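You operate a simulated robot arm through the tools that you are given. There is no shell and no other tool.

The job below is to be done with a simulated robot arm. You get a single attempt, and the scene is never put back.

JOB
Set the bend dial to 45 degrees and square, clamp and bend the grey blank.
Fine: let the leaf down after; the other blanks stay.

The check looks at the end state, three seconds after you hand in, the way a careful person would. Anything else that was tipped, shoved, dropped, spilled or broken makes it a failure.

ROBOT AND FRAMES
A 7-joint arm with a fingered hand, fixed in place. Base frame: the origin is on the floor under the middle of its stand, x ahead of it, y to its left, z up. Units: mm, degrees, N and s.
It reaches about 1085 mm from its shoulder. Its first joint turns from -166.0 to 166.0 degrees. Payload 3.7 kg.
The tool frame sits at the grasp point between the pads (the TCP): z along the fingers, y along the line on which they close. The tips reach 25 mm beyond it. The gripper opens to 88 mm; its body begins 29 mm behind the TCP. The gripper is a hand of 5 fingers: y runs from the thumb to the fingers, the wrist lies at [-13, -106, -174] in the tool frame, and closing takes about 1.5 s.
Orientation is that of the tool frame in the base frame, as [roll, pitch, yaw] about the fixed x, y, z axes, in that order (R = Rz(yaw) Ry(pitch) Rx(roll)). With the fingers straight down and the wrist toward the robot, the tool's x, y and z point along [0, 1, 0], [1, 0, 0] and [0, 0, -1] of the base frame.

CONTROLS
- The arm moves only by the tool arm_command. Its argument "commands" is a list of rows, each an object of numbers (a shift or turn left out is 0, a gripper value left out holds the last): "dx", "dy", "dz": the shift along the tool's x, y, z in mm; "ax", "ay", "az": the turn, a rotation vector about the tool's x, y, z in degrees. In form: [{"dx": .., "dy": .., "dz": .., "ax": .., "ay": .., "az": ..}, ...]. A call has 1 to 20 rows; each row is the pose to reach, as a shift and turn from the pose commanded when the call began, along the tool's axes at that moment. "jaw" is the finger opening in mm, from 0 to 88, set as the call begins (left out, the last holds). A row lasts 0.2 s, in which the tool goes at most 50 mm and 8.6 degrees; a call with a longer step from one row to the next is refused whole, and so is a gripper value outside its range. A pose out of reach is approached as far as the arm can. The call stops where the force on the tool passes 90 N (or 10 N more than at its start, if that is more) or the arm is blocked; 0.2 s more then pass. Each finger travels about 108 mm/s and halts on what it meets, pressing with about 31 N; the grip force reading is that of the motor and also rises with nothing between the fingers. The clock runs only during rows and for 0.2 s after the last one: add rows that repeat a pose to give the fingers time. The reply holds the time, the measured pose of the TCP, the force on the tool along the base axes, the opening and the grip force, in the units named above and with some noise, with the torque about the TCP (base axes, N m) and any sound that the robot's microphone picked up, and new pictures: "views" is both (left out), scene, wrist or none.
- Cameras (640 x 400 px; columns grow to the right, rows downward): "scene" is fixed at [52, 650.6, 1503.1]; the picture's right is [-0.47, -0.88, 0.00], its down [-0.45, 0.24, -0.86] and it looks along [0.76, -0.40, -0.51] (base axes); focal length 355 px, centre (320, 200). "wrist" rides on the gripper at [59, -79, -105] in the tool frame; the picture's right is [-0.73, 0.32, -0.61], its down [-0.62, -0.68, 0.38] and it looks along [-0.29, 0.66, 0.70] (tool axes); focal length 234 px, centre (320, 200). There is no depth. A picture from a camera that has moved, and an enlarged one, comes with that camera's place and axes in the base frame and with its lens.
- curl_fingers(index, middle, ring, little, thumb_bend, thumb_turn): sets how far each is bent, from 0 (flat) to 100 (curled in); at 30 the hand is open as for a grip, at 70 the pads meet at the TCP. One left out holds its place. A second passes; each finger stops where it meets its share of the squeeze, and holds until it gets a number again. A gripper value or a shape takes the hand back. It gives what a move gives, with no picture; readings hold the bend of each and the force on index, middle, ring, little, thumb and palm. thumb_turn goes from beside the hand (0) to across from the fingers (100), as for a grip.
- preshape(shape): the hand has 5 fingers and takes this shape, open, in about a second: jaw (thumb against the fingers, like two jaws); tri (thumb and two fingers); tip (a fingertip pinch); poke (one finger out to press); point (the index stretched); flat (the hand flat); cup (the hand cupped); fist (a fist). The gripper value then closes the fingers along that shape, each until it touches; the sizes above hold for jaw. It gives what a move gives, with no picture.
- inspect(camera, box): a new picture of the part [left, top, right, bottom] of that camera's present view, enlarged. No time passes.
- close_job(): hands the job in; it is judged then, once.

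Places have to be worked out from the pictures, the camera data and where the tool is seen. Open the gripper and draw the arm clear of the work before you hand the job in, unless the task says otherwise.

The tools are called after "Request:" as name(argument=value, ...) on one line, values as JSON. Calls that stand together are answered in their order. arm_command: Moves the arm, as the interface text tells. Its arguments: {"type":"object","properties":{"commands":{"type":"array"},"jaw":{"type":"number"},"views":{"type":"string","enum":["both","scene","wrist","none"]}},"required":["commands"]} The other tools are called the same way: preshape (shape) gives the hand a shape; curl_fingers (index, middle, ring, little, thumb_bend, thumb_turn) moves the fingers one by one; inspect (camera, box) takes an enlarged picture of a part of a camera's view; close_job () hands the job in.

At the start:

```text
clock: 0.0
position: [340.6, 335.2, 1309.7]
ee_rot: [179.9, 0.0, 90.0]
force: [0.1, 0.7, -1.2]
moment: [0.0, -0.02, 0.02]
grip_width: 87.8
finger_force: 0.1
shape: jaw
bend: [30.0, 30.0, 30.0, 30.0, 30.0, 98.0]
finger forces: [0.0, 0.0, 0.0, 0.0, 0.0, 0.0]
```

scene: 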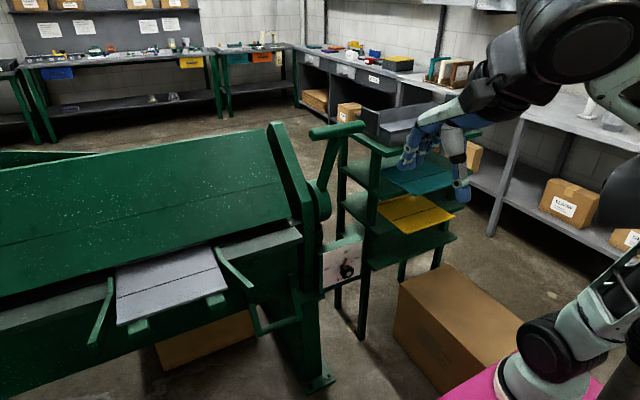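
wrist: 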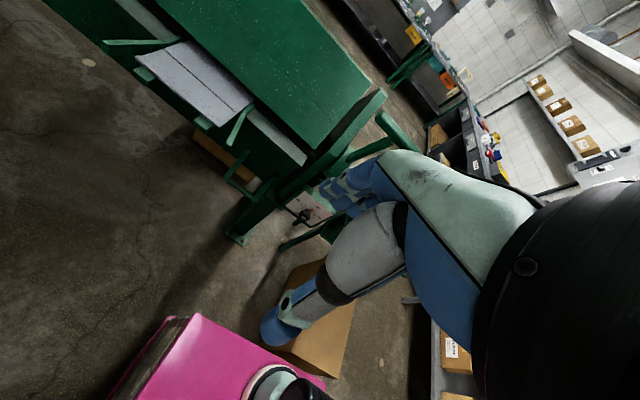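

The scene shows a green sheet-metal brake with a grey blank lying on its front supports, a dial box on its right end, and a rack with other blanks. I'll look at enlarged pictures before moving anything.

Request:
inspect(camera="scene", box=[60, 200, 320, 380])

Request:
inspect(camera="scene", box=[300, 220, 400, 300])

Request:
inspect(camera="scene", box=[240, 100, 480, 280])

Request:
inspect(camera="wrist", box=[80, 20, 400, 250])

```text
2.22 times, centred on (190, 290) of scene
camera zoom: at [52.0, 650.6, 1503.1], right [-0.47, -0.88, 0.0], down [-0.45, 0.24, -0.86], along [0.76, -0.4, -0.51], focal length 789 px, centre (609, 0)
```

zoom: 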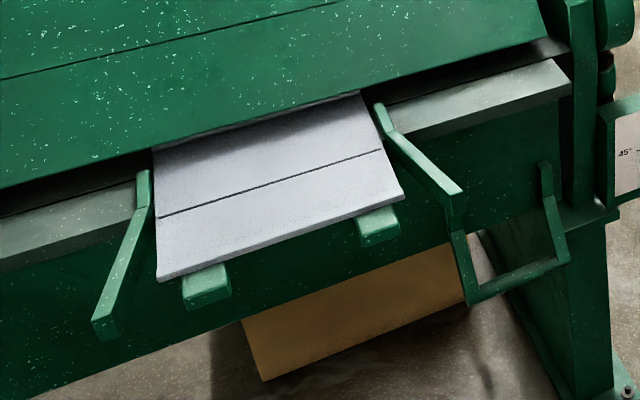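

```text
5.00 times, centred on (350, 260) of scene
camera zoom: at [52.0, 650.6, 1503.1], right [-0.47, -0.88, 0.0], down [-0.45, 0.24, -0.86], along [0.76, -0.4, -0.51], focal length 1775 px, centre (170, -100)
```

zoom: 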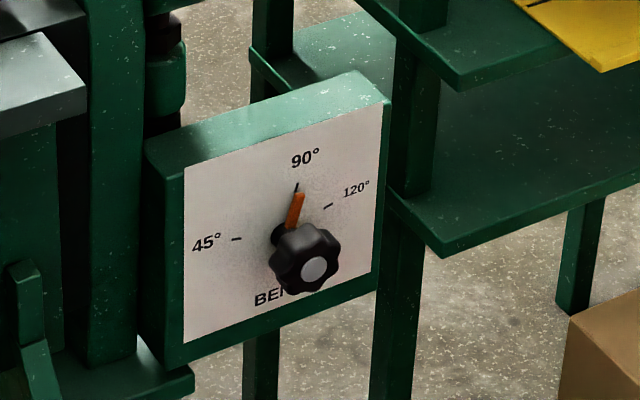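

```text
2.22 times, centred on (360, 190) of scene
camera zoom: at [52.0, 650.6, 1503.1], right [-0.47, -0.88, 0.0], down [-0.45, 0.24, -0.86], along [0.76, -0.4, -0.51], focal length 789 px, centre (231, 222)
```

zoom: 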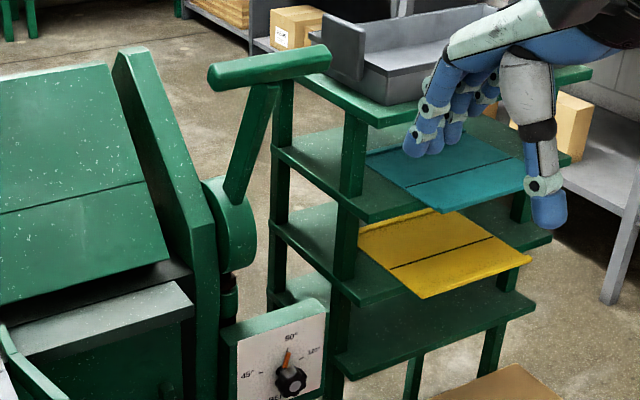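

```text
1.74 times, centred on (240, 135) of wrist
camera zoom: at [260.4, 394.1, 1415.0], right [0.32, -0.73, 0.61], down [-0.68, -0.62, -0.38], along [0.66, -0.29, -0.7], focal length 407 px, centre (459, 313)
```

zoom: 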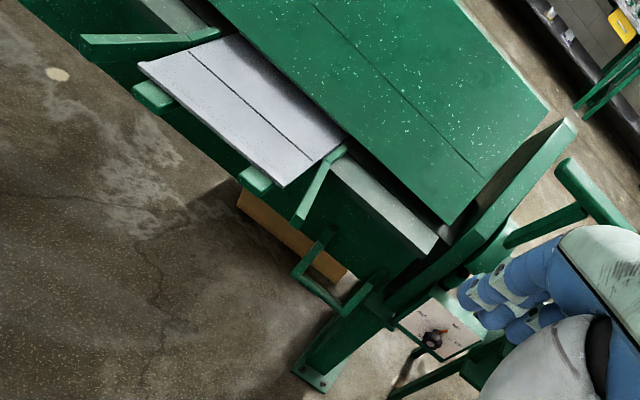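

The picture geometry puts the dial knob near [926, 75, 555], and the grey blank's front edge at about x=780, y=546–810, z≈817. I'll move the hand up and to the left, still well away from the machine, so the wrist camera can look at the blank and clamp gap from closer.

Request:
arm_command(commands=[{"dx": 33, "dy": 14, "dz": 5, "az": -3}, {"dx": 66, "dy": 28, "dz": 10, "az": -6}, {"dx": 99, "dy": 42, "dz": 15, "az": -9}, {"dx": 132, "dy": 56, "dz": 20, "az": -12}, {"dx": 165, "dy": 70, "dz": 25, "az": -15}, {"dx": 198, "dy": 84, "dz": 30, "az": -18}, {"dx": 231, "dy": 98, "dz": 35, "az": -21}, {"dx": 265, "dy": 110, "dz": 40, "az": -24}])

```text
clock: 1.8
position: [449.6, 599.8, 1271.3]
ee_rot: [180.0, 0.0, 114.3]
force: [-1.8, 0.4, 0.7]
moment: [0.0, -0.05, 0.03]
grip_width: 87.8
finger_force: 0.0
shape: jaw
bend: [30.0, 30.0, 30.0, 30.0, 30.0, 98.0]
finger forces: [0.0, 0.0, 0.1, 0.1, 0.0, 0.0]
camera wrist: at [353.5, 622.7, 1375.7], right [0.59, -0.53, 0.61], down [-0.37, -0.85, -0.38], along [0.72, 0.0, -0.7], focal length 234 px, centre (320, 200)
```

scene: 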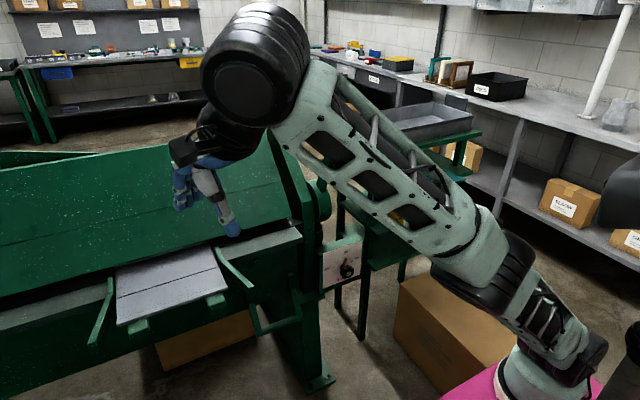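
wrist: 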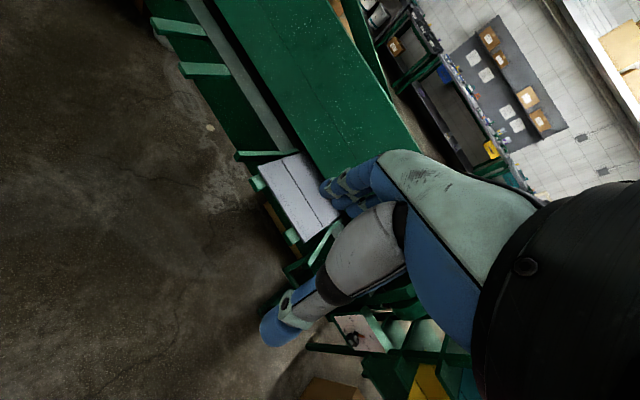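

The hand blocks part of this view. I'll enlarge what is visible of the blank, supports and rods from here.

Request:
inspect(camera="wrist", box=[220, 120, 380, 300])

Request:
inspect(camera="wrist", box=[140, 0, 340, 130])

Request:
inspect(camera="scene", box=[80, 230, 240, 340])

```text
2.22 times, centred on (300, 210) of wrist
camera zoom: at [353.5, 622.7, 1375.7], right [0.59, -0.53, 0.61], down [-0.37, -0.85, -0.38], along [0.72, 0.0, -0.7], focal length 520 px, centre (364, 178)
```

zoom: 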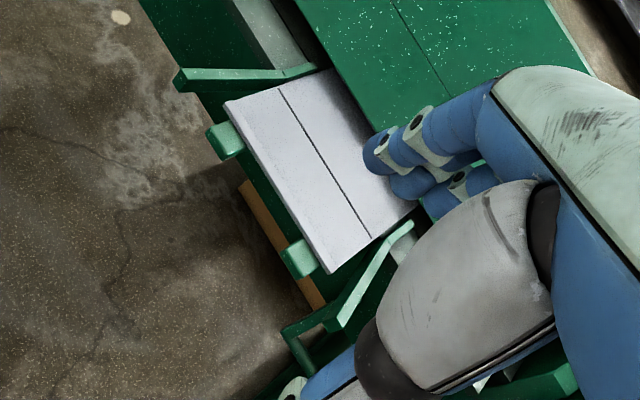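

```text
3.08 times, centred on (240, 65) of wrist
camera zoom: at [353.5, 622.7, 1375.7], right [0.59, -0.53, 0.61], down [-0.37, -0.85, -0.38], along [0.72, 0.0, -0.7], focal length 720 px, centre (566, 615)
```

zoom: 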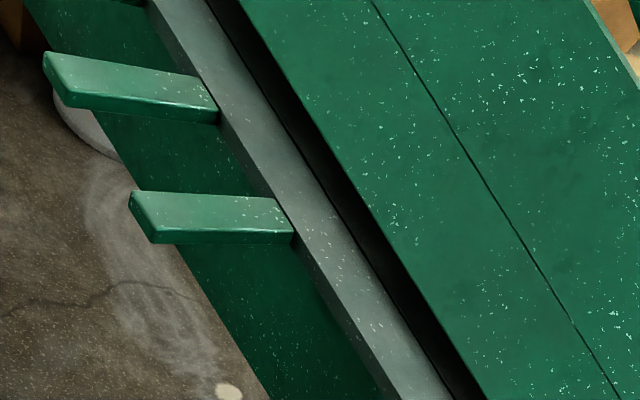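

```text
3.64 times, centred on (160, 285) of scene
camera zoom: at [52.0, 650.6, 1503.1], right [-0.47, -0.88, 0.0], down [-0.45, 0.24, -0.86], along [0.76, -0.4, -0.51], focal length 1291 px, centre (902, -109)
```

zoom: 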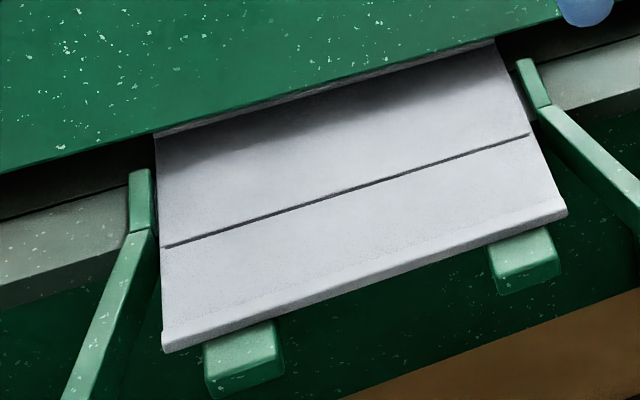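

The blank lies between two flared green side guides, and its bend line sits slightly in front of the bed edge. Next I enlarge the right end, with the U-shaped handle, the clamp lever and the dial.

Request:
inspect(camera="scene", box=[205, 230, 325, 350])

Request:
inspect(camera="scene", box=[0, 260, 160, 400])

Request:
inspect(camera="scene", box=[260, 110, 380, 240])

```text
3.33 times, centred on (265, 290) of scene
camera zoom: at [52.0, 650.6, 1503.1], right [-0.47, -0.88, 0.0], down [-0.45, 0.24, -0.86], along [0.76, -0.4, -0.51], focal length 1183 px, centre (503, -100)
```

zoom: 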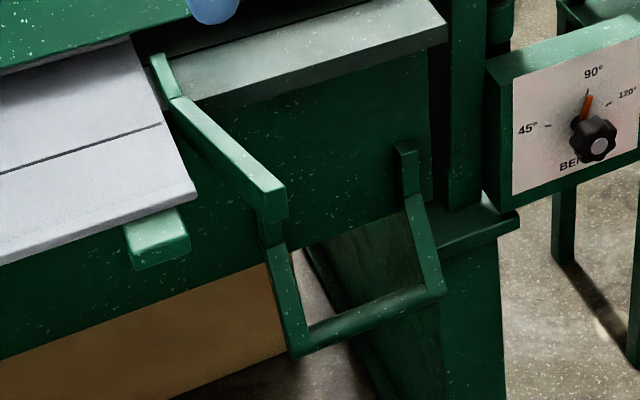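

```text
2.86 times, centred on (80, 330) of scene
camera zoom: at [52.0, 650.6, 1503.1], right [-0.47, -0.88, 0.0], down [-0.45, 0.24, -0.86], along [0.76, -0.4, -0.51], focal length 1014 px, centre (1006, -171)
```

zoom: 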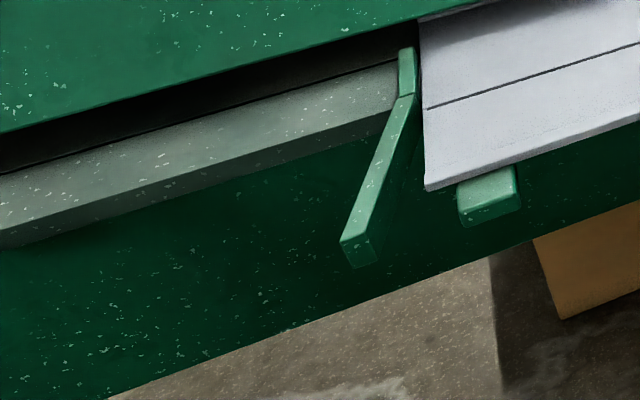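

```text
3.08 times, centred on (320, 175) of scene
camera zoom: at [52.0, 650.6, 1503.1], right [-0.47, -0.88, 0.0], down [-0.45, 0.24, -0.86], along [0.76, -0.4, -0.51], focal length 1092 px, centre (320, 277)
```

zoom: 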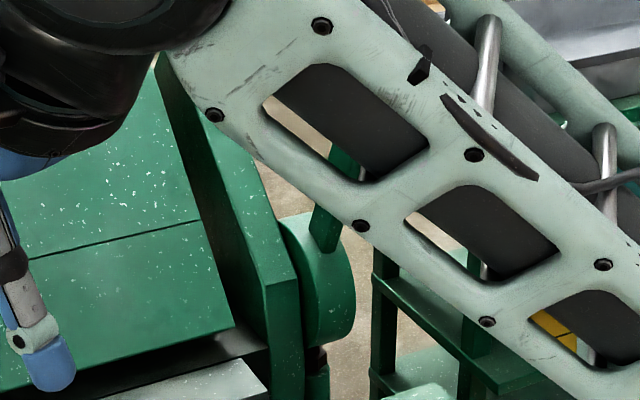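

The brake layout now makes sense: leaf handle bar near [845, 316–456, 526], clamp lever handle near [922, 133, 1150], and dial near [926, 75, 555]. I'll swing the hand down in front of the dial at a safe distance to get a good view of it.

Request:
arm_command(commands=[{"dx": -35.3, "dy": -5.7, "dz": 28.6, "ax": -1.2, "ay": -0.3, "az": 1.2}, {"dx": -70.6, "dy": -11.4, "dz": 57.1, "ax": -2.5, "ay": -0.5, "az": 2.4}, {"dx": -105.9, "dy": -17.2, "dz": 85.7, "ax": -3.7, "ay": -0.8, "az": 3.6}, {"dx": -141.3, "dy": -22.9, "dz": 114.3, "ax": -4.9, "ay": -1.1, "az": 4.8}, {"dx": -176.6, "dy": -28.6, "dz": 142.8, "ax": -6.2, "ay": -1.3, "az": 6.0}, {"dx": -211.9, "dy": -34.3, "dz": 171.4, "ax": -7.4, "ay": -1.6, "az": 7.2}, {"dx": -247.2, "dy": -40, "dz": 200, "ax": -8.6, "ay": -1.9, "az": 8.4}, {"dx": -282.5, "dy": -45.8, "dz": 228.5, "ax": -9.8, "ay": -2.1, "az": 9.6}, {"dx": -317.8, "dy": -51.5, "dz": 257.1, "ax": -11.1, "ay": -2.4, "az": 10.8}, {"dx": -353.2, "dy": -57.2, "dz": 285.7, "ax": -12.3, "ay": -2.7, "az": 12}, {"dx": -388.5, "dy": -62.9, "dz": 314.2, "ax": -13.5, "ay": -2.9, "az": 13.1}, {"dx": -423.8, "dy": -68.6, "dz": 342.8, "ax": -14.8, "ay": -3.2, "az": 14.3}, {"dx": -459.1, "dy": -74.4, "dz": 371.3, "ax": -16, "ay": -3.4, "az": 15.5}, {"dx": -494.4, "dy": -80.1, "dz": 399.9, "ax": -17.2, "ay": -3.7, "az": 16.7}, {"dx": -529.7, "dy": -85.8, "dz": 428.5, "ax": -18.5, "ay": -4, "az": 17.9}, {"dx": -565, "dy": -91.5, "dz": 457, "ax": -19.7, "ay": -4.2, "az": 19.1}, {"dx": -600.4, "dy": -97.2, "dz": 485.6, "ax": -20.9, "ay": -4.5, "az": 20.3}, {"dx": -635.7, "dy": -103, "dz": 514.2, "ax": -22.1, "ay": -4.8, "az": 21.5}, {"dx": -671, "dy": -108.7, "dz": 542.7, "ax": -23.4, "ay": -5, "az": 22.7}, {"dx": -706.3, "dy": -114.4, "dz": 571.3, "ax": -24.6, "ay": -5.3, "az": 23.9}])

```text
clock: 2.6
position: [596.8, 454.7, 1200.5]
ee_rot: [176.3, 0.8, 98.3]
force: [1.4, -0.3, -0.1]
moment: [0.03, 0.03, 0.0]
grip_width: 87.6
finger_force: 0.1
shape: jaw
bend: [30.0, 30.0, 30.0, 30.0, 30.0, 98.0]
finger forces: [0.0, 0.1, 0.1, 0.0, 0.0, 0.0]
stopped in row 3: the arm was blocked; the commanded pose is now the measured one
camera wrist: at [502.8, 502.6, 1298.7], right [0.38, -0.67, 0.64], down [-0.56, -0.72, -0.42], along [0.74, -0.19, -0.65], focal length 234 px, centre (320, 200)
```

scene: 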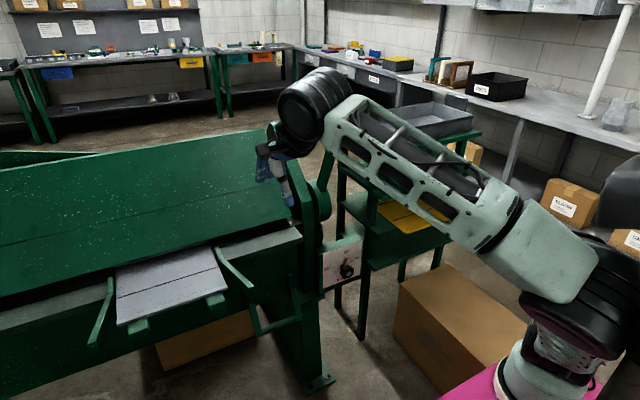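
wrist: 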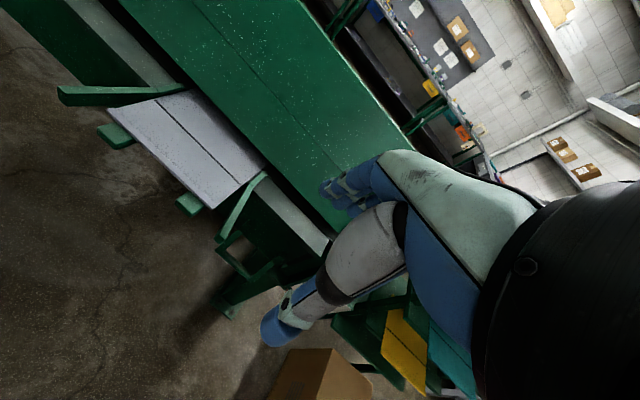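

The move stopped early, with the arm reported as blocked, although nothing appears to have been touched. The arm's base axis seems to sit around x≈270, further forward than I assumed, so my target needed the arm folded too tightly. I'll continue in shorter, gentler steps.

Request:
arm_command(commands=[{"dx": -20, "dy": 0, "dz": 8}, {"dx": -40, "dy": 0, "dz": 16}, {"dx": -60, "dy": 0, "dz": 24}, {"dx": -80, "dy": 0, "dz": 32}, {"dx": -100, "dy": 0, "dz": 40}, {"dx": -120, "dy": 0, "dz": 48}])

```text
clock: 3.6
position: [671.7, 324.4, 1168.7]
ee_rot: [175.7, 1.5, 89.5]
force: [0.6, -0.3, -0.9]
moment: [0.03, 0.09, -0.02]
grip_width: 87.7
finger_force: 0.1
shape: jaw
bend: [30.0, 30.0, 30.0, 30.0, 30.0, 98.0]
finger forces: [0.0, 0.0, 0.0, 0.0, 0.0, 0.0]
stopped in row 5: the arm was blocked; the commanded pose is now the measured one
camera wrist: at [584.7, 386.9, 1264.8], right [0.27, -0.71, 0.65], down [-0.66, -0.63, -0.42], along [0.7, -0.31, -0.64], focal length 234 px, centre (320, 200)
```

scene: 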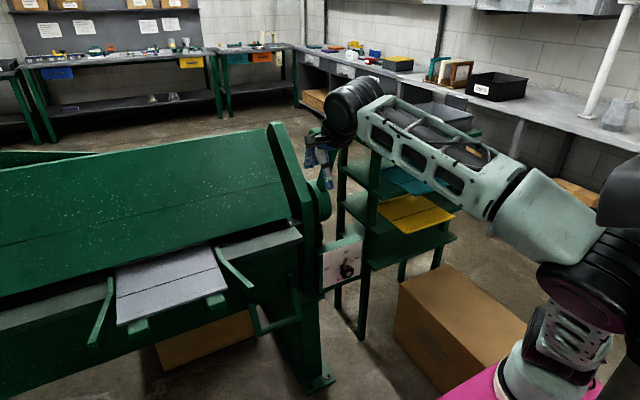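
wrist: 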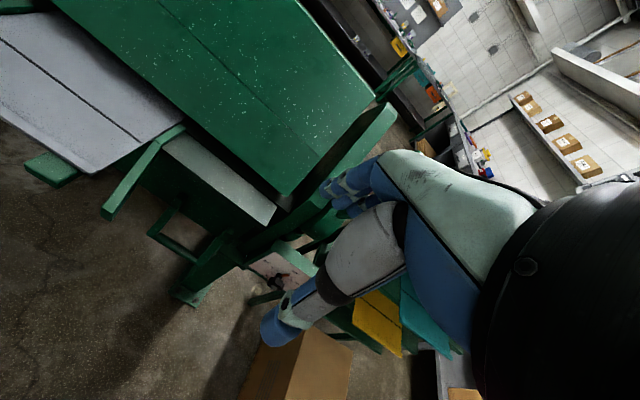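

The yaw drifted while I was commanding it constant, so one wrist joint must be at its limit in this direction. The hand therefore has to be rolled the other way about its own axis. First I'll use the current view to look at the dial, lever and leaf.

Request:
inspect(camera="wrist", box=[140, 180, 340, 320])

Request:
inspect(camera="wrist", box=[0, 0, 220, 200])

Request:
inspect(camera="scene", box=[440, 160, 640, 400])

```text
2.86 times, centred on (240, 250) of wrist
camera zoom: at [584.7, 386.9, 1264.8], right [0.27, -0.71, 0.65], down [-0.66, -0.63, -0.42], along [0.7, -0.31, -0.64], focal length 669 px, centre (549, 57)
```

zoom: 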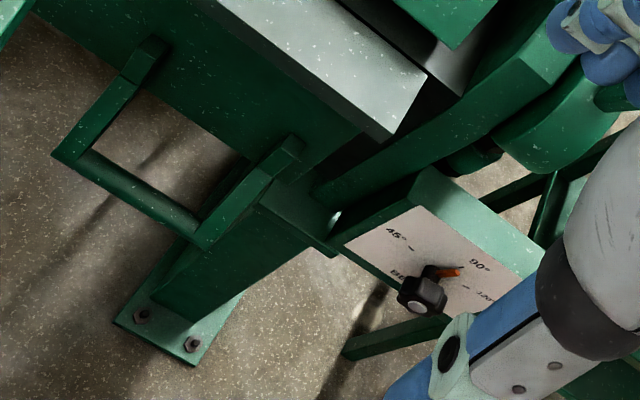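

```text
2.00 times, centred on (110, 100) of wrist
camera zoom: at [584.7, 386.9, 1264.8], right [0.27, -0.71, 0.65], down [-0.66, -0.63, -0.42], along [0.7, -0.31, -0.64], focal length 468 px, centre (740, 400)
```

zoom: 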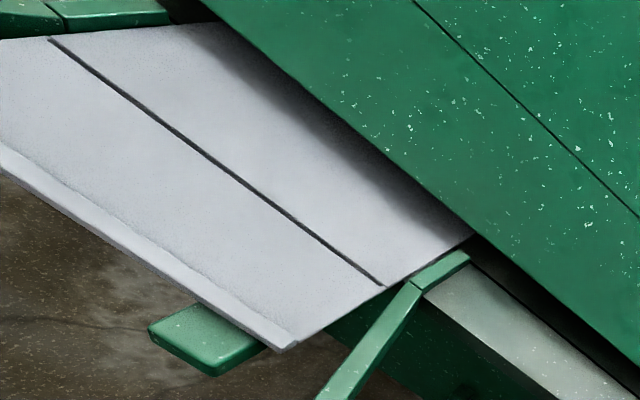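

```text
1.67 times, centred on (540, 280) of scene
camera zoom: at [52.0, 650.6, 1503.1], right [-0.47, -0.88, 0.0], down [-0.45, 0.24, -0.86], along [0.76, -0.4, -0.51], focal length 592 px, centre (-47, 67)
```

zoom: 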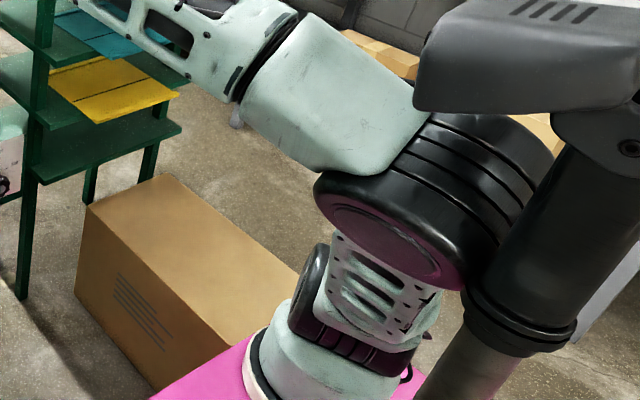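

I now place the knob cap at about [894, 93, 588], with the panel at x≈942. By circle fit, the 45° mark is about 90° counter-clockwise from the present 90° setting. I'll test rolling the hand about its own axis in the direction I believe is free.

Request:
arm_command(commands=[{"ay": 5, "az": 5}, {"ay": 10, "az": 10}, {"ay": 15, "az": 15}, {"ay": 20, "az": 20}, {"ay": 25, "az": 25}, {"ay": 30, "az": 30}, {"ay": 35, "az": 35}, {"ay": 40, "az": 40}])

```text
clock: 5.6
position: [712.1, 272.5, 1174.0]
ee_rot: [-166.8, -38.7, 38.7]
force: [-0.1, -0.6, 1.0]
moment: [-0.05, -0.03, 0.01]
grip_width: 87.6
finger_force: 0.1
shape: jaw
bend: [30.0, 30.0, 30.0, 30.0, 30.0, 98.0]
finger forces: [0.1, 0.0, 0.0, 0.1, 0.0, 0.0]
stopped in row 8: the arm was blocked; the commanded pose is now the measured one
camera wrist: at [656.2, 295.5, 1304.2], right [-0.41, -0.91, -0.05], down [-0.74, 0.37, -0.56], along [0.53, -0.19, -0.83], focal length 234 px, centre (320, 200)
```

scene: 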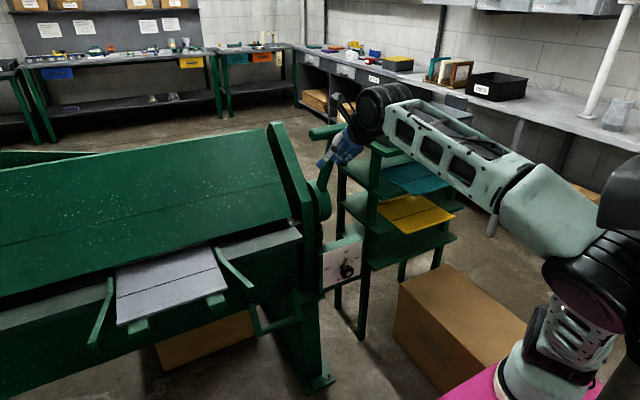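
wrist: 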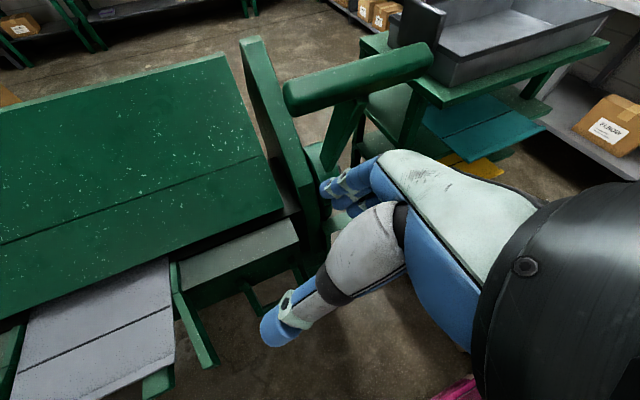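

The hand rolled as asked, but the TCP drifted as if the base joint were turning extra. I'll hold still for a few rows to see whether the arm is stable here, before planning further moves.

Request:
arm_command(commands=[{"dx": 0}, {"dx": 0}, {"dx": 0}], views="none")

```text
clock: 6.4
position: [711.9, 273.5, 1172.8]
ee_rot: [-166.6, -38.6, 38.6]
force: [-0.3, 0.3, -0.1]
moment: [0.03, 0.04, 0.0]
grip_width: 87.9
finger_force: 0.1
shape: jaw
bend: [30.0, 30.0, 30.0, 30.0, 30.0, 98.0]
finger forces: [0.0, 0.0, 0.1, 0.1, 0.0, 0.0]
```

It is stable when holding. I'll try a slow roll of the hand in small steps.

Request:
arm_command(commands=[{"ay": 2.5, "az": 2.5}, {"ay": 5, "az": 5}, {"ay": 7.5, "az": 7.5}, {"ay": 10, "az": 10}, {"ay": 12.5, "az": 12.5}, {"ay": 15, "az": 15}], views="none")

```text
clock: 8.0
position: [727.8, 248.4, 1176.7]
ee_rot: [-144.8, -46.3, 7.8]
force: [-1.1, 0.7, 0.7]
moment: [0.02, -0.01, -0.04]
grip_width: 87.8
finger_force: 0.2
shape: jaw
bend: [30.0, 30.0, 30.0, 30.0, 30.0, 98.0]
finger forces: [0.1, 0.1, 0.0, 0.0, 0.0, 0.0]
stopped in row 6: the arm was blocked; the commanded pose is now the measured one
```

It drifted again by a few degrees. I'll check whether some part of the arm is touching the mast beside its shoulder.

Request:
inspect(camera="scene", box=[480, 140, 640, 400])

Request:
inspect(camera="scene", box=[320, 60, 520, 220])

Request:
inspect(camera="wrist", box=[0, 0, 640, 400])

```text
1.54 times, centred on (560, 270) of scene
camera zoom: at [52.0, 650.6, 1503.1], right [-0.47, -0.88, 0.0], down [-0.45, 0.24, -0.86], along [0.76, -0.4, -0.51], focal length 546 px, centre (-49, 92)
```

zoom: 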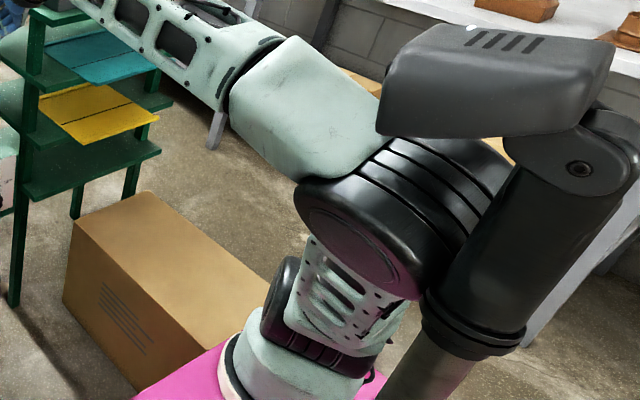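

```text
2.50 times, centred on (420, 140) of scene
camera zoom: at [52.0, 650.6, 1503.1], right [-0.47, -0.88, 0.0], down [-0.45, 0.24, -0.86], along [0.76, -0.4, -0.51], focal length 887 px, centre (70, 350)
```

zoom: 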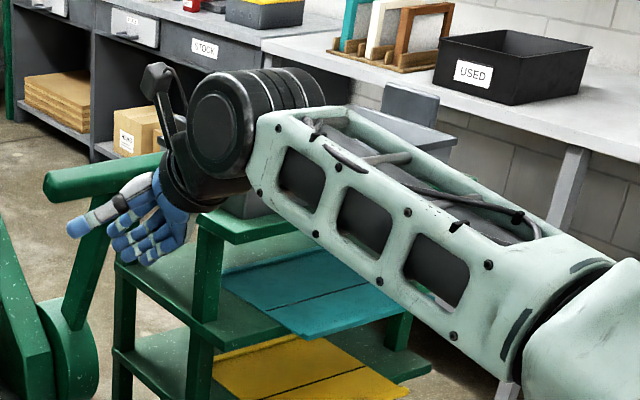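

```text
1.00 times, centred on (320, 200) of wrist (not enlarged: the box is as wide or as high as the picture)
camera zoom: at [672.1, 244.4, 1309.7], right [-0.64, -0.71, -0.31], down [-0.59, 0.7, -0.4], along [0.5, -0.07, -0.86], focal length 234 px, centre (320, 200)
```

zoom: 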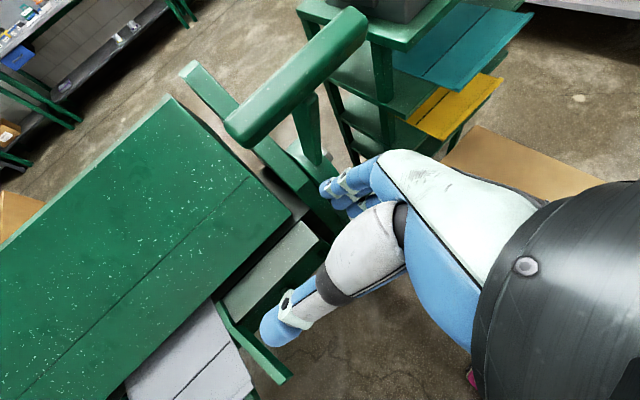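

A grey mast with a housing stands right beside the shoulder, and the arm may be leaning on it, which would push it toward -y. I'll go along with that direction: turn toward -y and descend in small steps toward a spot in front of the dial.

Request:
arm_command(commands=[{"dx": -18.3, "dy": 19.8, "dz": 2.8, "ax": -1.1, "ay": 0.6, "az": 0.85}, {"dx": -36.7, "dy": 39.5, "dz": 5.6, "ax": -2.2, "ay": 1.2, "az": 1.7}, {"dx": -55, "dy": 59.3, "dz": 8.4, "ax": -3.2, "ay": 1.8, "az": 2.5}, {"dx": -73.4, "dy": 79, "dz": 11.2, "ax": -4.3, "ay": 2.4, "az": 3.4}, {"dx": -91.7, "dy": 98.8, "dz": 14, "ax": -5.4, "ay": 3, "az": 4.2}, {"dx": -110.1, "dy": 118.6, "dz": 16.7, "ax": -6.5, "ay": 3.6, "az": 5.1}, {"dx": -128.4, "dy": 138.3, "dz": 19.5, "ax": -7.6, "ay": 4.2, "az": 5.9}, {"dx": -146.8, "dy": 158.1, "dz": 22.3, "ax": -8.6, "ay": 4.8, "az": 6.8}, {"dx": -165.1, "dy": 177.8, "dz": 25.1, "ax": -9.7, "ay": 5.4, "az": 7.6}, {"dx": -183.5, "dy": 197.6, "dz": 27.9, "ax": -10.8, "ay": 6, "az": 8.5}])

```text
clock: 10.2
position: [717.9, 104.8, 948.2]
ee_rot: [-145.3, -46.3, -6.5]
force: [0.6, -0.5, -1.0]
moment: [-0.01, 0.02, 0.01]
grip_width: 87.9
finger_force: 0.0
shape: jaw
bend: [30.0, 30.0, 30.0, 30.0, 30.0, 98.0]
finger forces: [0.1, 0.0, 0.0, 0.0, 0.1, 0.0]
camera wrist: at [663.5, 116.7, 1080.5], right [-0.79, -0.53, -0.31], down [-0.39, 0.83, -0.4], along [0.47, -0.2, -0.86], focal length 234 px, centre (320, 200)
```

scene: 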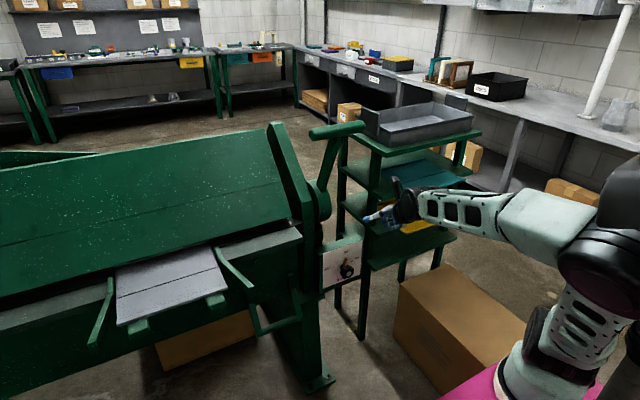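
wrist: 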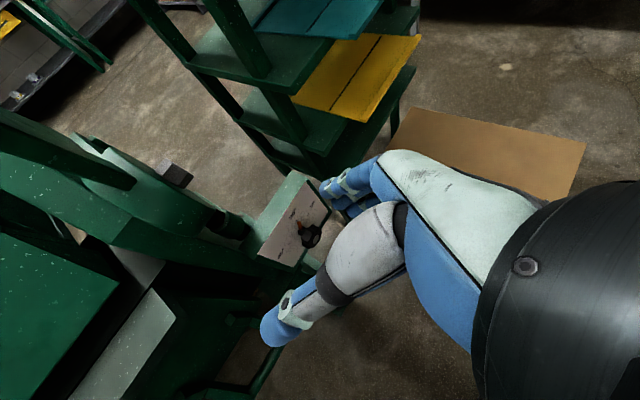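

That move tracked exactly, and the dial now shows in the wrist view close to the TCP direction. I'll enlarge it to refine the knob's position.

Request:
inspect(camera="wrist", box=[240, 160, 340, 280])

Request:
inspect(camera="scene", box=[310, 230, 380, 300])

```text
3.33 times, centred on (290, 220) of wrist
camera zoom: at [663.5, 116.7, 1080.5], right [-0.79, -0.53, -0.31], down [-0.39, 0.83, -0.4], along [0.47, -0.2, -0.86], focal length 781 px, centre (420, 133)
```

zoom: 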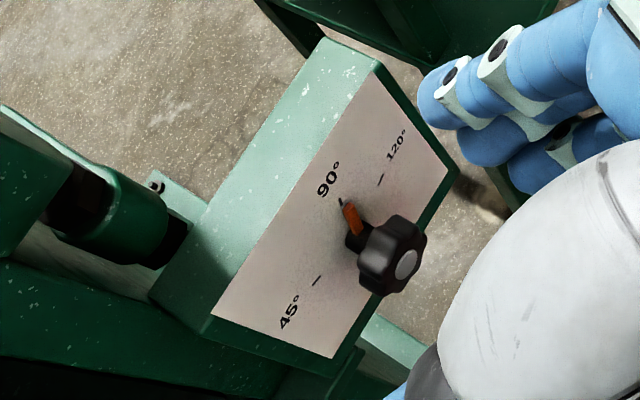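

```text
5.71 times, centred on (345, 265) of scene
camera zoom: at [52.0, 650.6, 1503.1], right [-0.47, -0.88, 0.0], down [-0.45, 0.24, -0.86], along [0.76, -0.4, -0.51], focal length 2028 px, centre (177, -171)
```

zoom: 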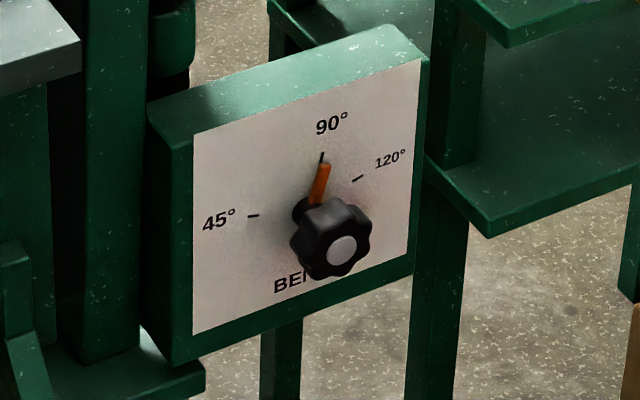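

I now have the knob cap at about [886, 90, 588], with the panel at x≈931. I'll go to a pre-grasp spot at [790, 90, 588] with the fingers pointing along +x, thumb above and fingers below, leaving room to roll 90° counter-clockwise afterwards.

Request:
arm_command(commands=[{"dx": -13.1, "dy": 11.1, "dz": 15.3, "ax": 0.7, "ay": 3.2, "az": 4.3}, {"dx": -26.2, "dy": 22.2, "dz": 30.5, "ax": 1.4, "ay": 6.4, "az": 8.6}, {"dx": -39.3, "dy": 33.2, "dz": 45.8, "ax": 2, "ay": 9.6, "az": 12.9}, {"dx": -52.4, "dy": 44.3, "dz": 61.1, "ax": 2.7, "ay": 12.8, "az": 17.2}, {"dx": -65.5, "dy": 55.4, "dz": 76.3, "ax": 3.4, "ay": 16, "az": 21.5}, {"dx": -78.6, "dy": 66.5, "dz": 91.6, "ax": 4.1, "ay": 19.2, "az": 25.8}, {"dx": -91.7, "dy": 77.6, "dz": 106.8, "ax": 4.8, "ay": 22.4, "az": 30.1}, {"dx": -104.9, "dy": 88.7, "dz": 122.1, "ax": 5.5, "ay": 25.7, "az": 34.4}, {"dx": -118, "dy": 99.7, "dz": 137.4, "ax": 6.1, "ay": 28.9, "az": 38.6}, {"dx": -131.1, "dy": 110.8, "dz": 152.6, "ax": 6.8, "ay": 32.1, "az": 42.9}, {"dx": -144.2, "dy": 121.9, "dz": 167.9, "ax": 7.5, "ay": 35.3, "az": 47.2}, {"dx": -157.3, "dy": 133, "dz": 183.2, "ax": 8.2, "ay": 38.5, "az": 51.5}, {"dx": -170.4, "dy": 144.1, "dz": 198.4, "ax": 8.9, "ay": 41.7, "az": 55.8}, {"dx": -183.5, "dy": 155.1, "dz": 213.7, "ax": 9.5, "ay": 44.9, "az": 60.1}, {"dx": -196.6, "dy": 166.2, "dz": 228.9, "ax": 10.2, "ay": 48.1, "az": 64.4}, {"dx": -209.7, "dy": 177.3, "dz": 244.2, "ax": 10.9, "ay": 51.3, "az": 68.7}])

```text
clock: 13.6
position: [804.1, 168.2, 719.4]
ee_rot: [-91.9, -4.3, -92.3]
force: [0.5, 0.2, 0.6]
moment: [0.02, -0.01, -0.02]
grip_width: 87.9
finger_force: 0.1
shape: jaw
bend: [30.0, 30.0, 30.0, 30.0, 30.0, 98.0]
finger forces: [0.0, 0.1, 0.0, 0.0, 0.1, 0.1]
out of reach, approached as far as the arm can: row 12, 13, 14, 15, 16
camera wrist: at [698.5, 120.6, 806.5], right [-0.59, 0.73, -0.36], down [0.43, 0.66, 0.62], along [0.68, 0.21, -0.7], focal length 234 px, centre (320, 200)
```

scene: 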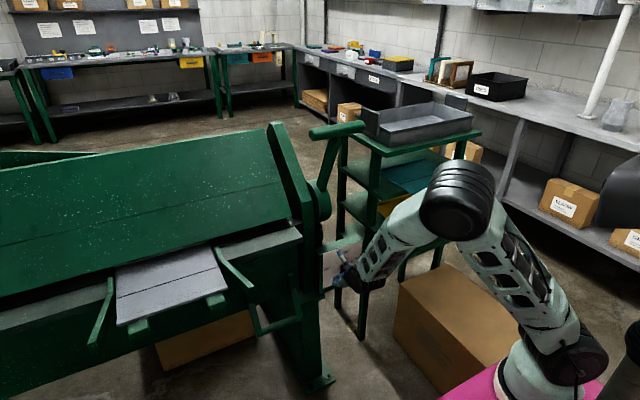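
wrist: 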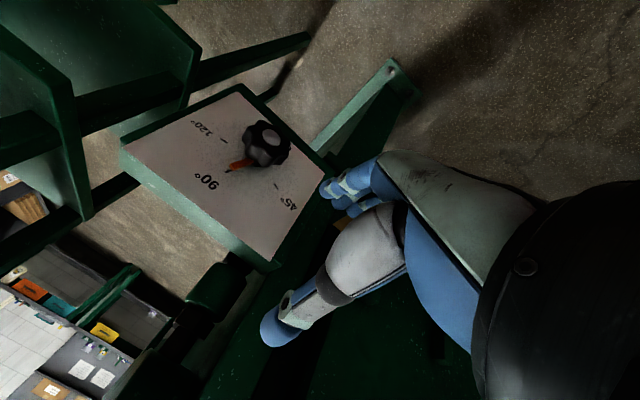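

Orientation was reached, but the position stopped short with rows reported out of reach, so this hand roll is beyond what the arm can do at the dial. I'll roll the hand counter-clockwise about its pointing axis, toward thumb-left, where it should be reachable, and see what happens.

Request:
arm_command(commands=[{"az": -5}, {"az": -10}, {"az": -15}, {"az": -20}, {"az": -25}, {"az": -30}, {"az": -30}], views="scene")

```text
clock: 15.2
position: [806.9, 169.6, 717.4]
ee_rot: [-92.3, -34.2, -91.1]
force: [-0.7, -0.4, 0.6]
moment: [-0.01, 0.04, -0.02]
grip_width: 88.0
finger_force: 0.1
shape: jaw
bend: [30.0, 30.0, 30.0, 30.0, 30.0, 98.0]
finger forces: [0.1, 0.0, 0.0, 0.0, 0.0, 0.1]
```

scene: 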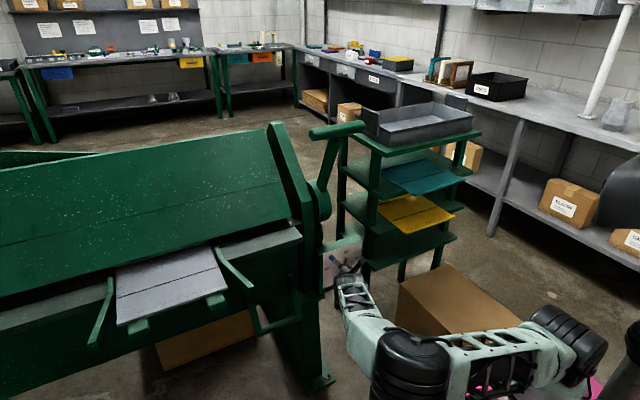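

The arm accepted this, and I see its elbow has swung to the left and low. I'll move slowly down to the pre-grasp point in front of the knob with this orientation.

Request:
arm_command(commands=[{"dx": -0.8, "dy": 19, "dz": -1.2}, {"dx": -1.5, "dy": 38, "dz": -2.4}, {"dx": -2.3, "dy": 57, "dz": -3.5}, {"dx": -3, "dy": 76, "dz": -4.7}, {"dx": -3.8, "dy": 95, "dz": -5.9}, {"dx": -4.6, "dy": 114, "dz": -7}, {"dx": -5.3, "dy": 133, "dz": -8.2}, {"dx": -6.1, "dy": 152.3, "dz": -9.4}])

```text
clock: 17.0
position: [791.1, 89.6, 587.1]
ee_rot: [-92.3, -34.4, -90.9]
force: [1.0, -0.7, -0.4]
moment: [-0.01, 0.03, -0.01]
grip_width: 87.9
finger_force: 0.0
shape: jaw
bend: [30.0, 30.0, 30.0, 30.0, 30.0, 98.0]
finger forces: [0.1, 0.1, 0.0, 0.0, 0.1, 0.0]
camera wrist: at [687.8, 90.4, 689.2], right [-0.61, 0.44, -0.66], down [0.43, 0.88, 0.2], along [0.67, -0.16, -0.73], focal length 234 px, centre (320, 200)
```

scene: 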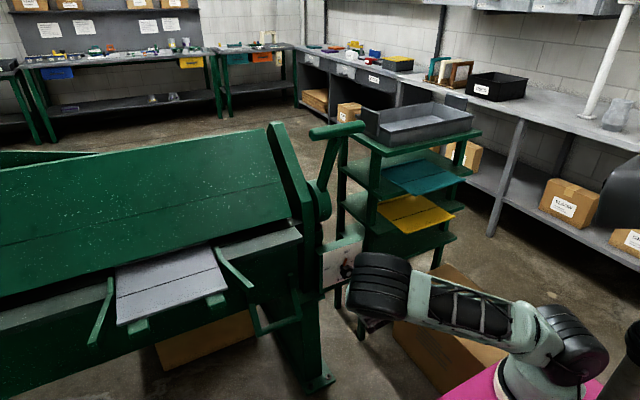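
wrist: 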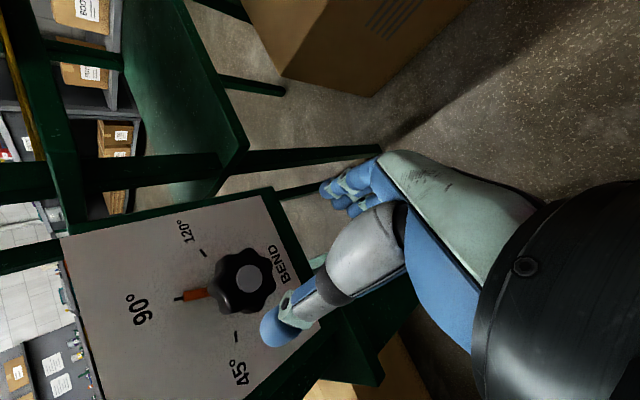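

I'm at [791, 90, 587] facing the dial, and the knob is clear in the wrist view. I'll enlarge it for an accurate centre.

Request:
inspect(camera="wrist", box=[60, 180, 360, 380])

Request:
inspect(camera="scene", box=[310, 230, 390, 310])

```text
2.00 times, centred on (210, 280) of wrist
camera zoom: at [687.8, 90.4, 689.2], right [-0.61, 0.44, -0.66], down [0.43, 0.88, 0.2], along [0.67, -0.16, -0.73], focal length 468 px, centre (540, 40)
```

zoom: 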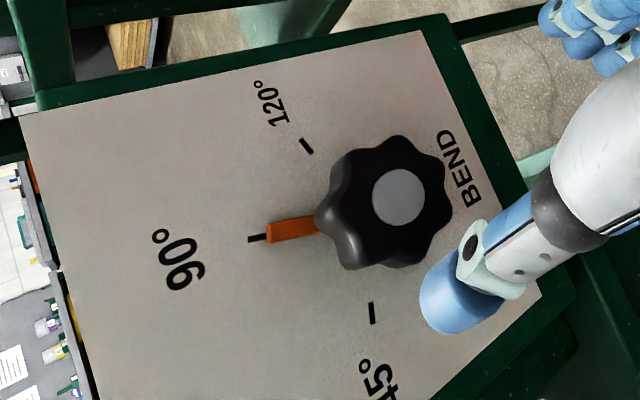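

```text
5.00 times, centred on (350, 270) of scene
camera zoom: at [52.0, 650.6, 1503.1], right [-0.47, -0.88, 0.0], down [-0.45, 0.24, -0.86], along [0.76, -0.4, -0.51], focal length 1775 px, centre (170, -150)
```

zoom: 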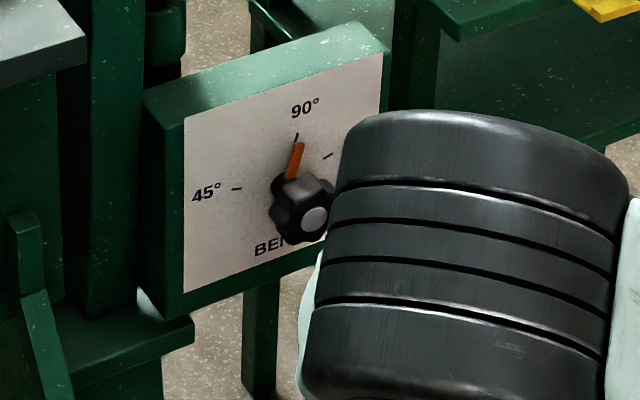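

By the close-up geometry the knob axis is at y≈90.5, z≈598.5, with the cap at x≈883 and the panel at ≈931; the marks sit at -75°, +15° and +75°, so exactly 90° counter-clockwise is needed. I'll try rolling back to thumb-up while raising 11 mm and levelling the tool axis, to see how much roll range is available here.

Request:
arm_command(commands=[{"dx": 0.7, "dy": -1.2, "ax": 0.3, "ay": -0.2, "az": 4.3}, {"dx": 1.4, "dy": -2.5, "ax": 0.6, "ay": -0.4, "az": 8.6}, {"dx": 2.1, "dy": -3.7, "ax": 0.9, "ay": -0.6, "az": 12.9}, {"dx": 2.9, "dy": -5, "ax": 1.2, "ay": -0.8, "az": 17.2}, {"dx": 3.6, "dy": -6.2, "ax": 1.6, "ay": -1, "az": 21.5}, {"dx": 4.3, "dy": -7.4, "ax": 1.9, "ay": -1.2, "az": 25.8}, {"dx": 5, "dy": -8.7, "ax": 2.2, "ay": -1.4, "az": 30.1}, {"dx": 5.7, "dy": -9.9, "dz": -0.4, "ax": 2.5, "ay": -1.6, "az": 34.4}])

```text
clock: 18.8
position: [805.3, 167.6, 715.0]
ee_rot: [-91.8, -4.7, -92.7]
force: [0.1, -0.1, 0.2]
moment: [0.05, 0.0, -0.01]
grip_width: 87.9
finger_force: 0.1
shape: jaw
bend: [30.0, 30.0, 30.0, 30.0, 30.0, 98.0]
finger forces: [0.0, 0.0, 0.0, 0.0, 0.0, 0.1]
out of reach, approached as far as the arm can: row 3, 4, 5, 6, 7, 8
camera wrist: at [700.0, 121.1, 802.4], right [-0.58, 0.73, -0.36], down [0.44, 0.66, 0.62], along [0.68, 0.2, -0.7], focal length 234 px, centre (320, 200)
```

scene: 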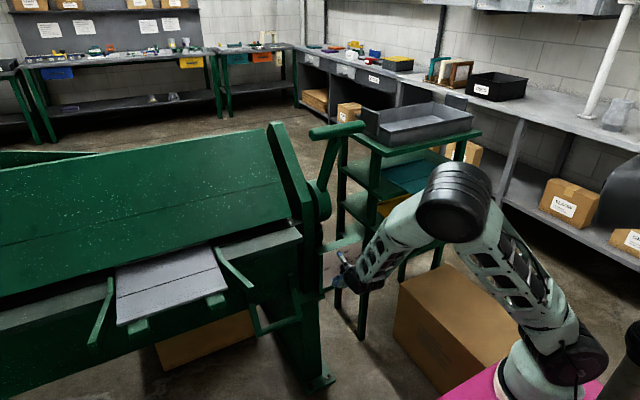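
wrist: 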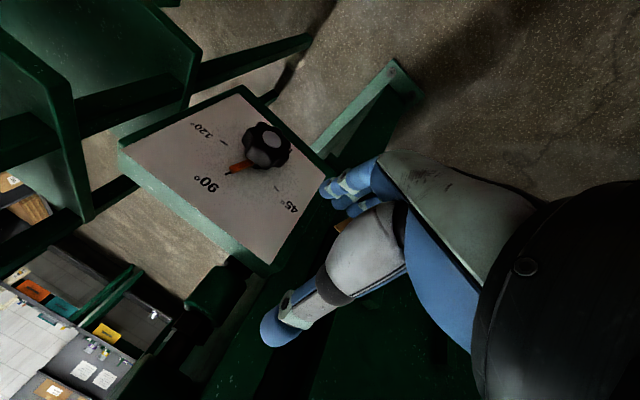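

Thumb-up is out of reach at the dial; the usable roll starts around 25° past it. I'll go back to the reachable roll (35° past thumb-up) and to the pre-grasp point, tool level with +x on the knob axis.

Request:
arm_command(commands=[{"ax": 0.5, "ay": -0.4, "az": -5}, {"ax": 0.9, "ay": -0.7, "az": -10.1}, {"ax": 1.3, "ay": -1, "az": -15.1}, {"ax": 1.8, "ay": -1.4, "az": -20.2}, {"ax": 2.2, "ay": -1.7, "az": -25.2}, {"ax": 2.7, "ay": -2.1, "az": -30.3}, {"dx": 8.5, "dy": 15.3, "dz": -1, "ax": 2.7, "ay": -2.1, "az": -30.3}, {"dx": 17, "dy": 30.7, "dz": -2, "ax": 2.7, "ay": -2.1, "az": -30.3}, {"dx": 25.5, "dy": 46, "dz": -2.9, "ax": 2.7, "ay": -2.1, "az": -30.3}, {"dx": 34, "dy": 61.4, "dz": -3.9, "ax": 2.7, "ay": -2.1, "az": -30.3}, {"dx": 42.4, "dy": 76.7, "dz": -4.9, "ax": 2.7, "ay": -2.1, "az": -30.3}, {"dx": 50.9, "dy": 92.1, "dz": -5.9, "ax": 2.7, "ay": -2.1, "az": -30.3}, {"dx": 59.4, "dy": 107.4, "dz": -6.8, "ax": 2.7, "ay": -2.1, "az": -30.3}, {"dx": 67.9, "dy": 122.8, "dz": -7.8, "ax": 2.7, "ay": -2.1, "az": -30.3}], views="scene")

```text
clock: 21.8
position: [793.6, 91.7, 595.3]
ee_rot: [-90.1, -35.1, -90.0]
force: [0.6, -0.6, 0.3]
moment: [-0.01, -0.01, 0.04]
grip_width: 87.6
finger_force: 0.1
shape: jaw
bend: [30.0, 30.0, 30.0, 30.0, 30.0, 98.0]
finger forces: [0.1, 0.0, 0.1, 0.1, 0.0, 0.1]
```

scene: 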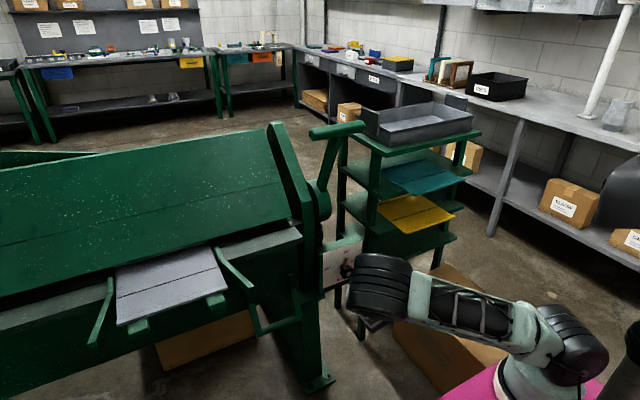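

The tool is level and on the knob axis at roll −35°. I'll rehearse the full 90° counter-clockwise roll here in free air to check it stays in reach.

Request:
arm_command(commands=[{"az": -5}, {"az": -10}, {"az": -15}, {"az": -20}, {"az": -25}, {"az": -30}, {"az": -35}, {"az": -40}, {"az": -45}, {"az": -50}, {"az": -55}, {"az": -60}, {"az": -65}, {"az": -70}, {"az": -75}, {"az": -80}, {"az": -85}, {"az": -90}])

```text
clock: 25.6
position: [794.3, 91.1, 596.5]
ee_rot: [89.9, -54.9, 90.1]
force: [0.1, -0.3, -0.2]
moment: [-0.01, -0.03, -0.01]
grip_width: 88.0
finger_force: 0.0
shape: jaw
bend: [30.0, 30.0, 30.0, 30.0, 30.0, 98.0]
finger forces: [0.0, 0.0, 0.0, 0.0, 0.0, 0.0]
camera wrist: at [688.8, 191.0, 598.5], right [-0.61, -0.68, -0.41], down [0.38, 0.2, -0.9], along [0.7, -0.7, 0.14], focal length 234 px, centre (320, 200)
```

scene: 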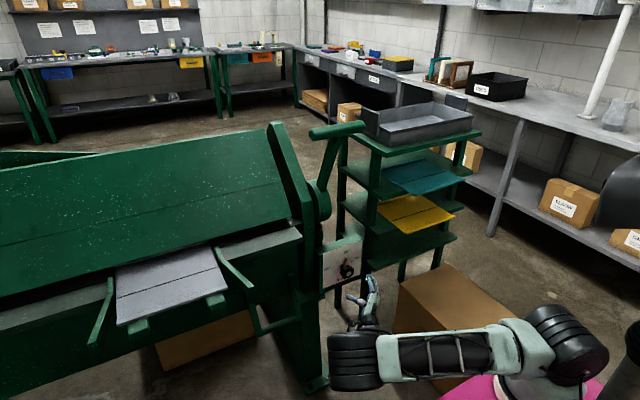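
wrist: 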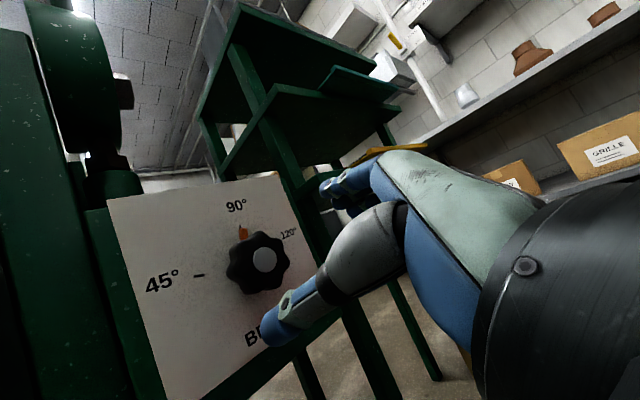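

The full 90° roll is reachable. This view also confirms the knob cap at about x=883, y=90.5, z=600. I'll zoom in on the knob's side profile before gripping.

Request:
inspect(camera="wrist", box=[180, 190, 330, 320])

```text
3.08 times, centred on (255, 255) of wrist
camera zoom: at [688.8, 191.0, 598.5], right [-0.61, -0.68, -0.41], down [0.38, 0.2, -0.9], along [0.7, -0.7, 0.14], focal length 720 px, centre (520, 31)
```

zoom: 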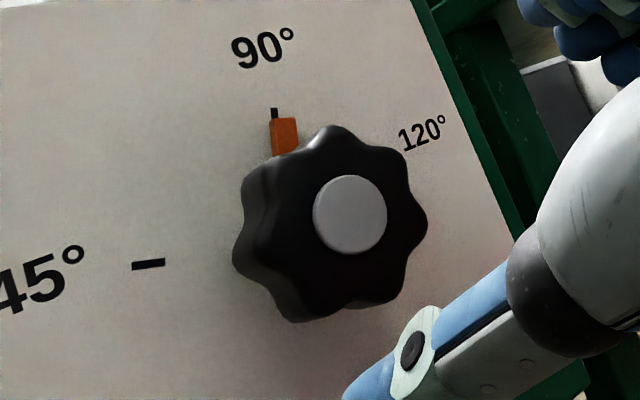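

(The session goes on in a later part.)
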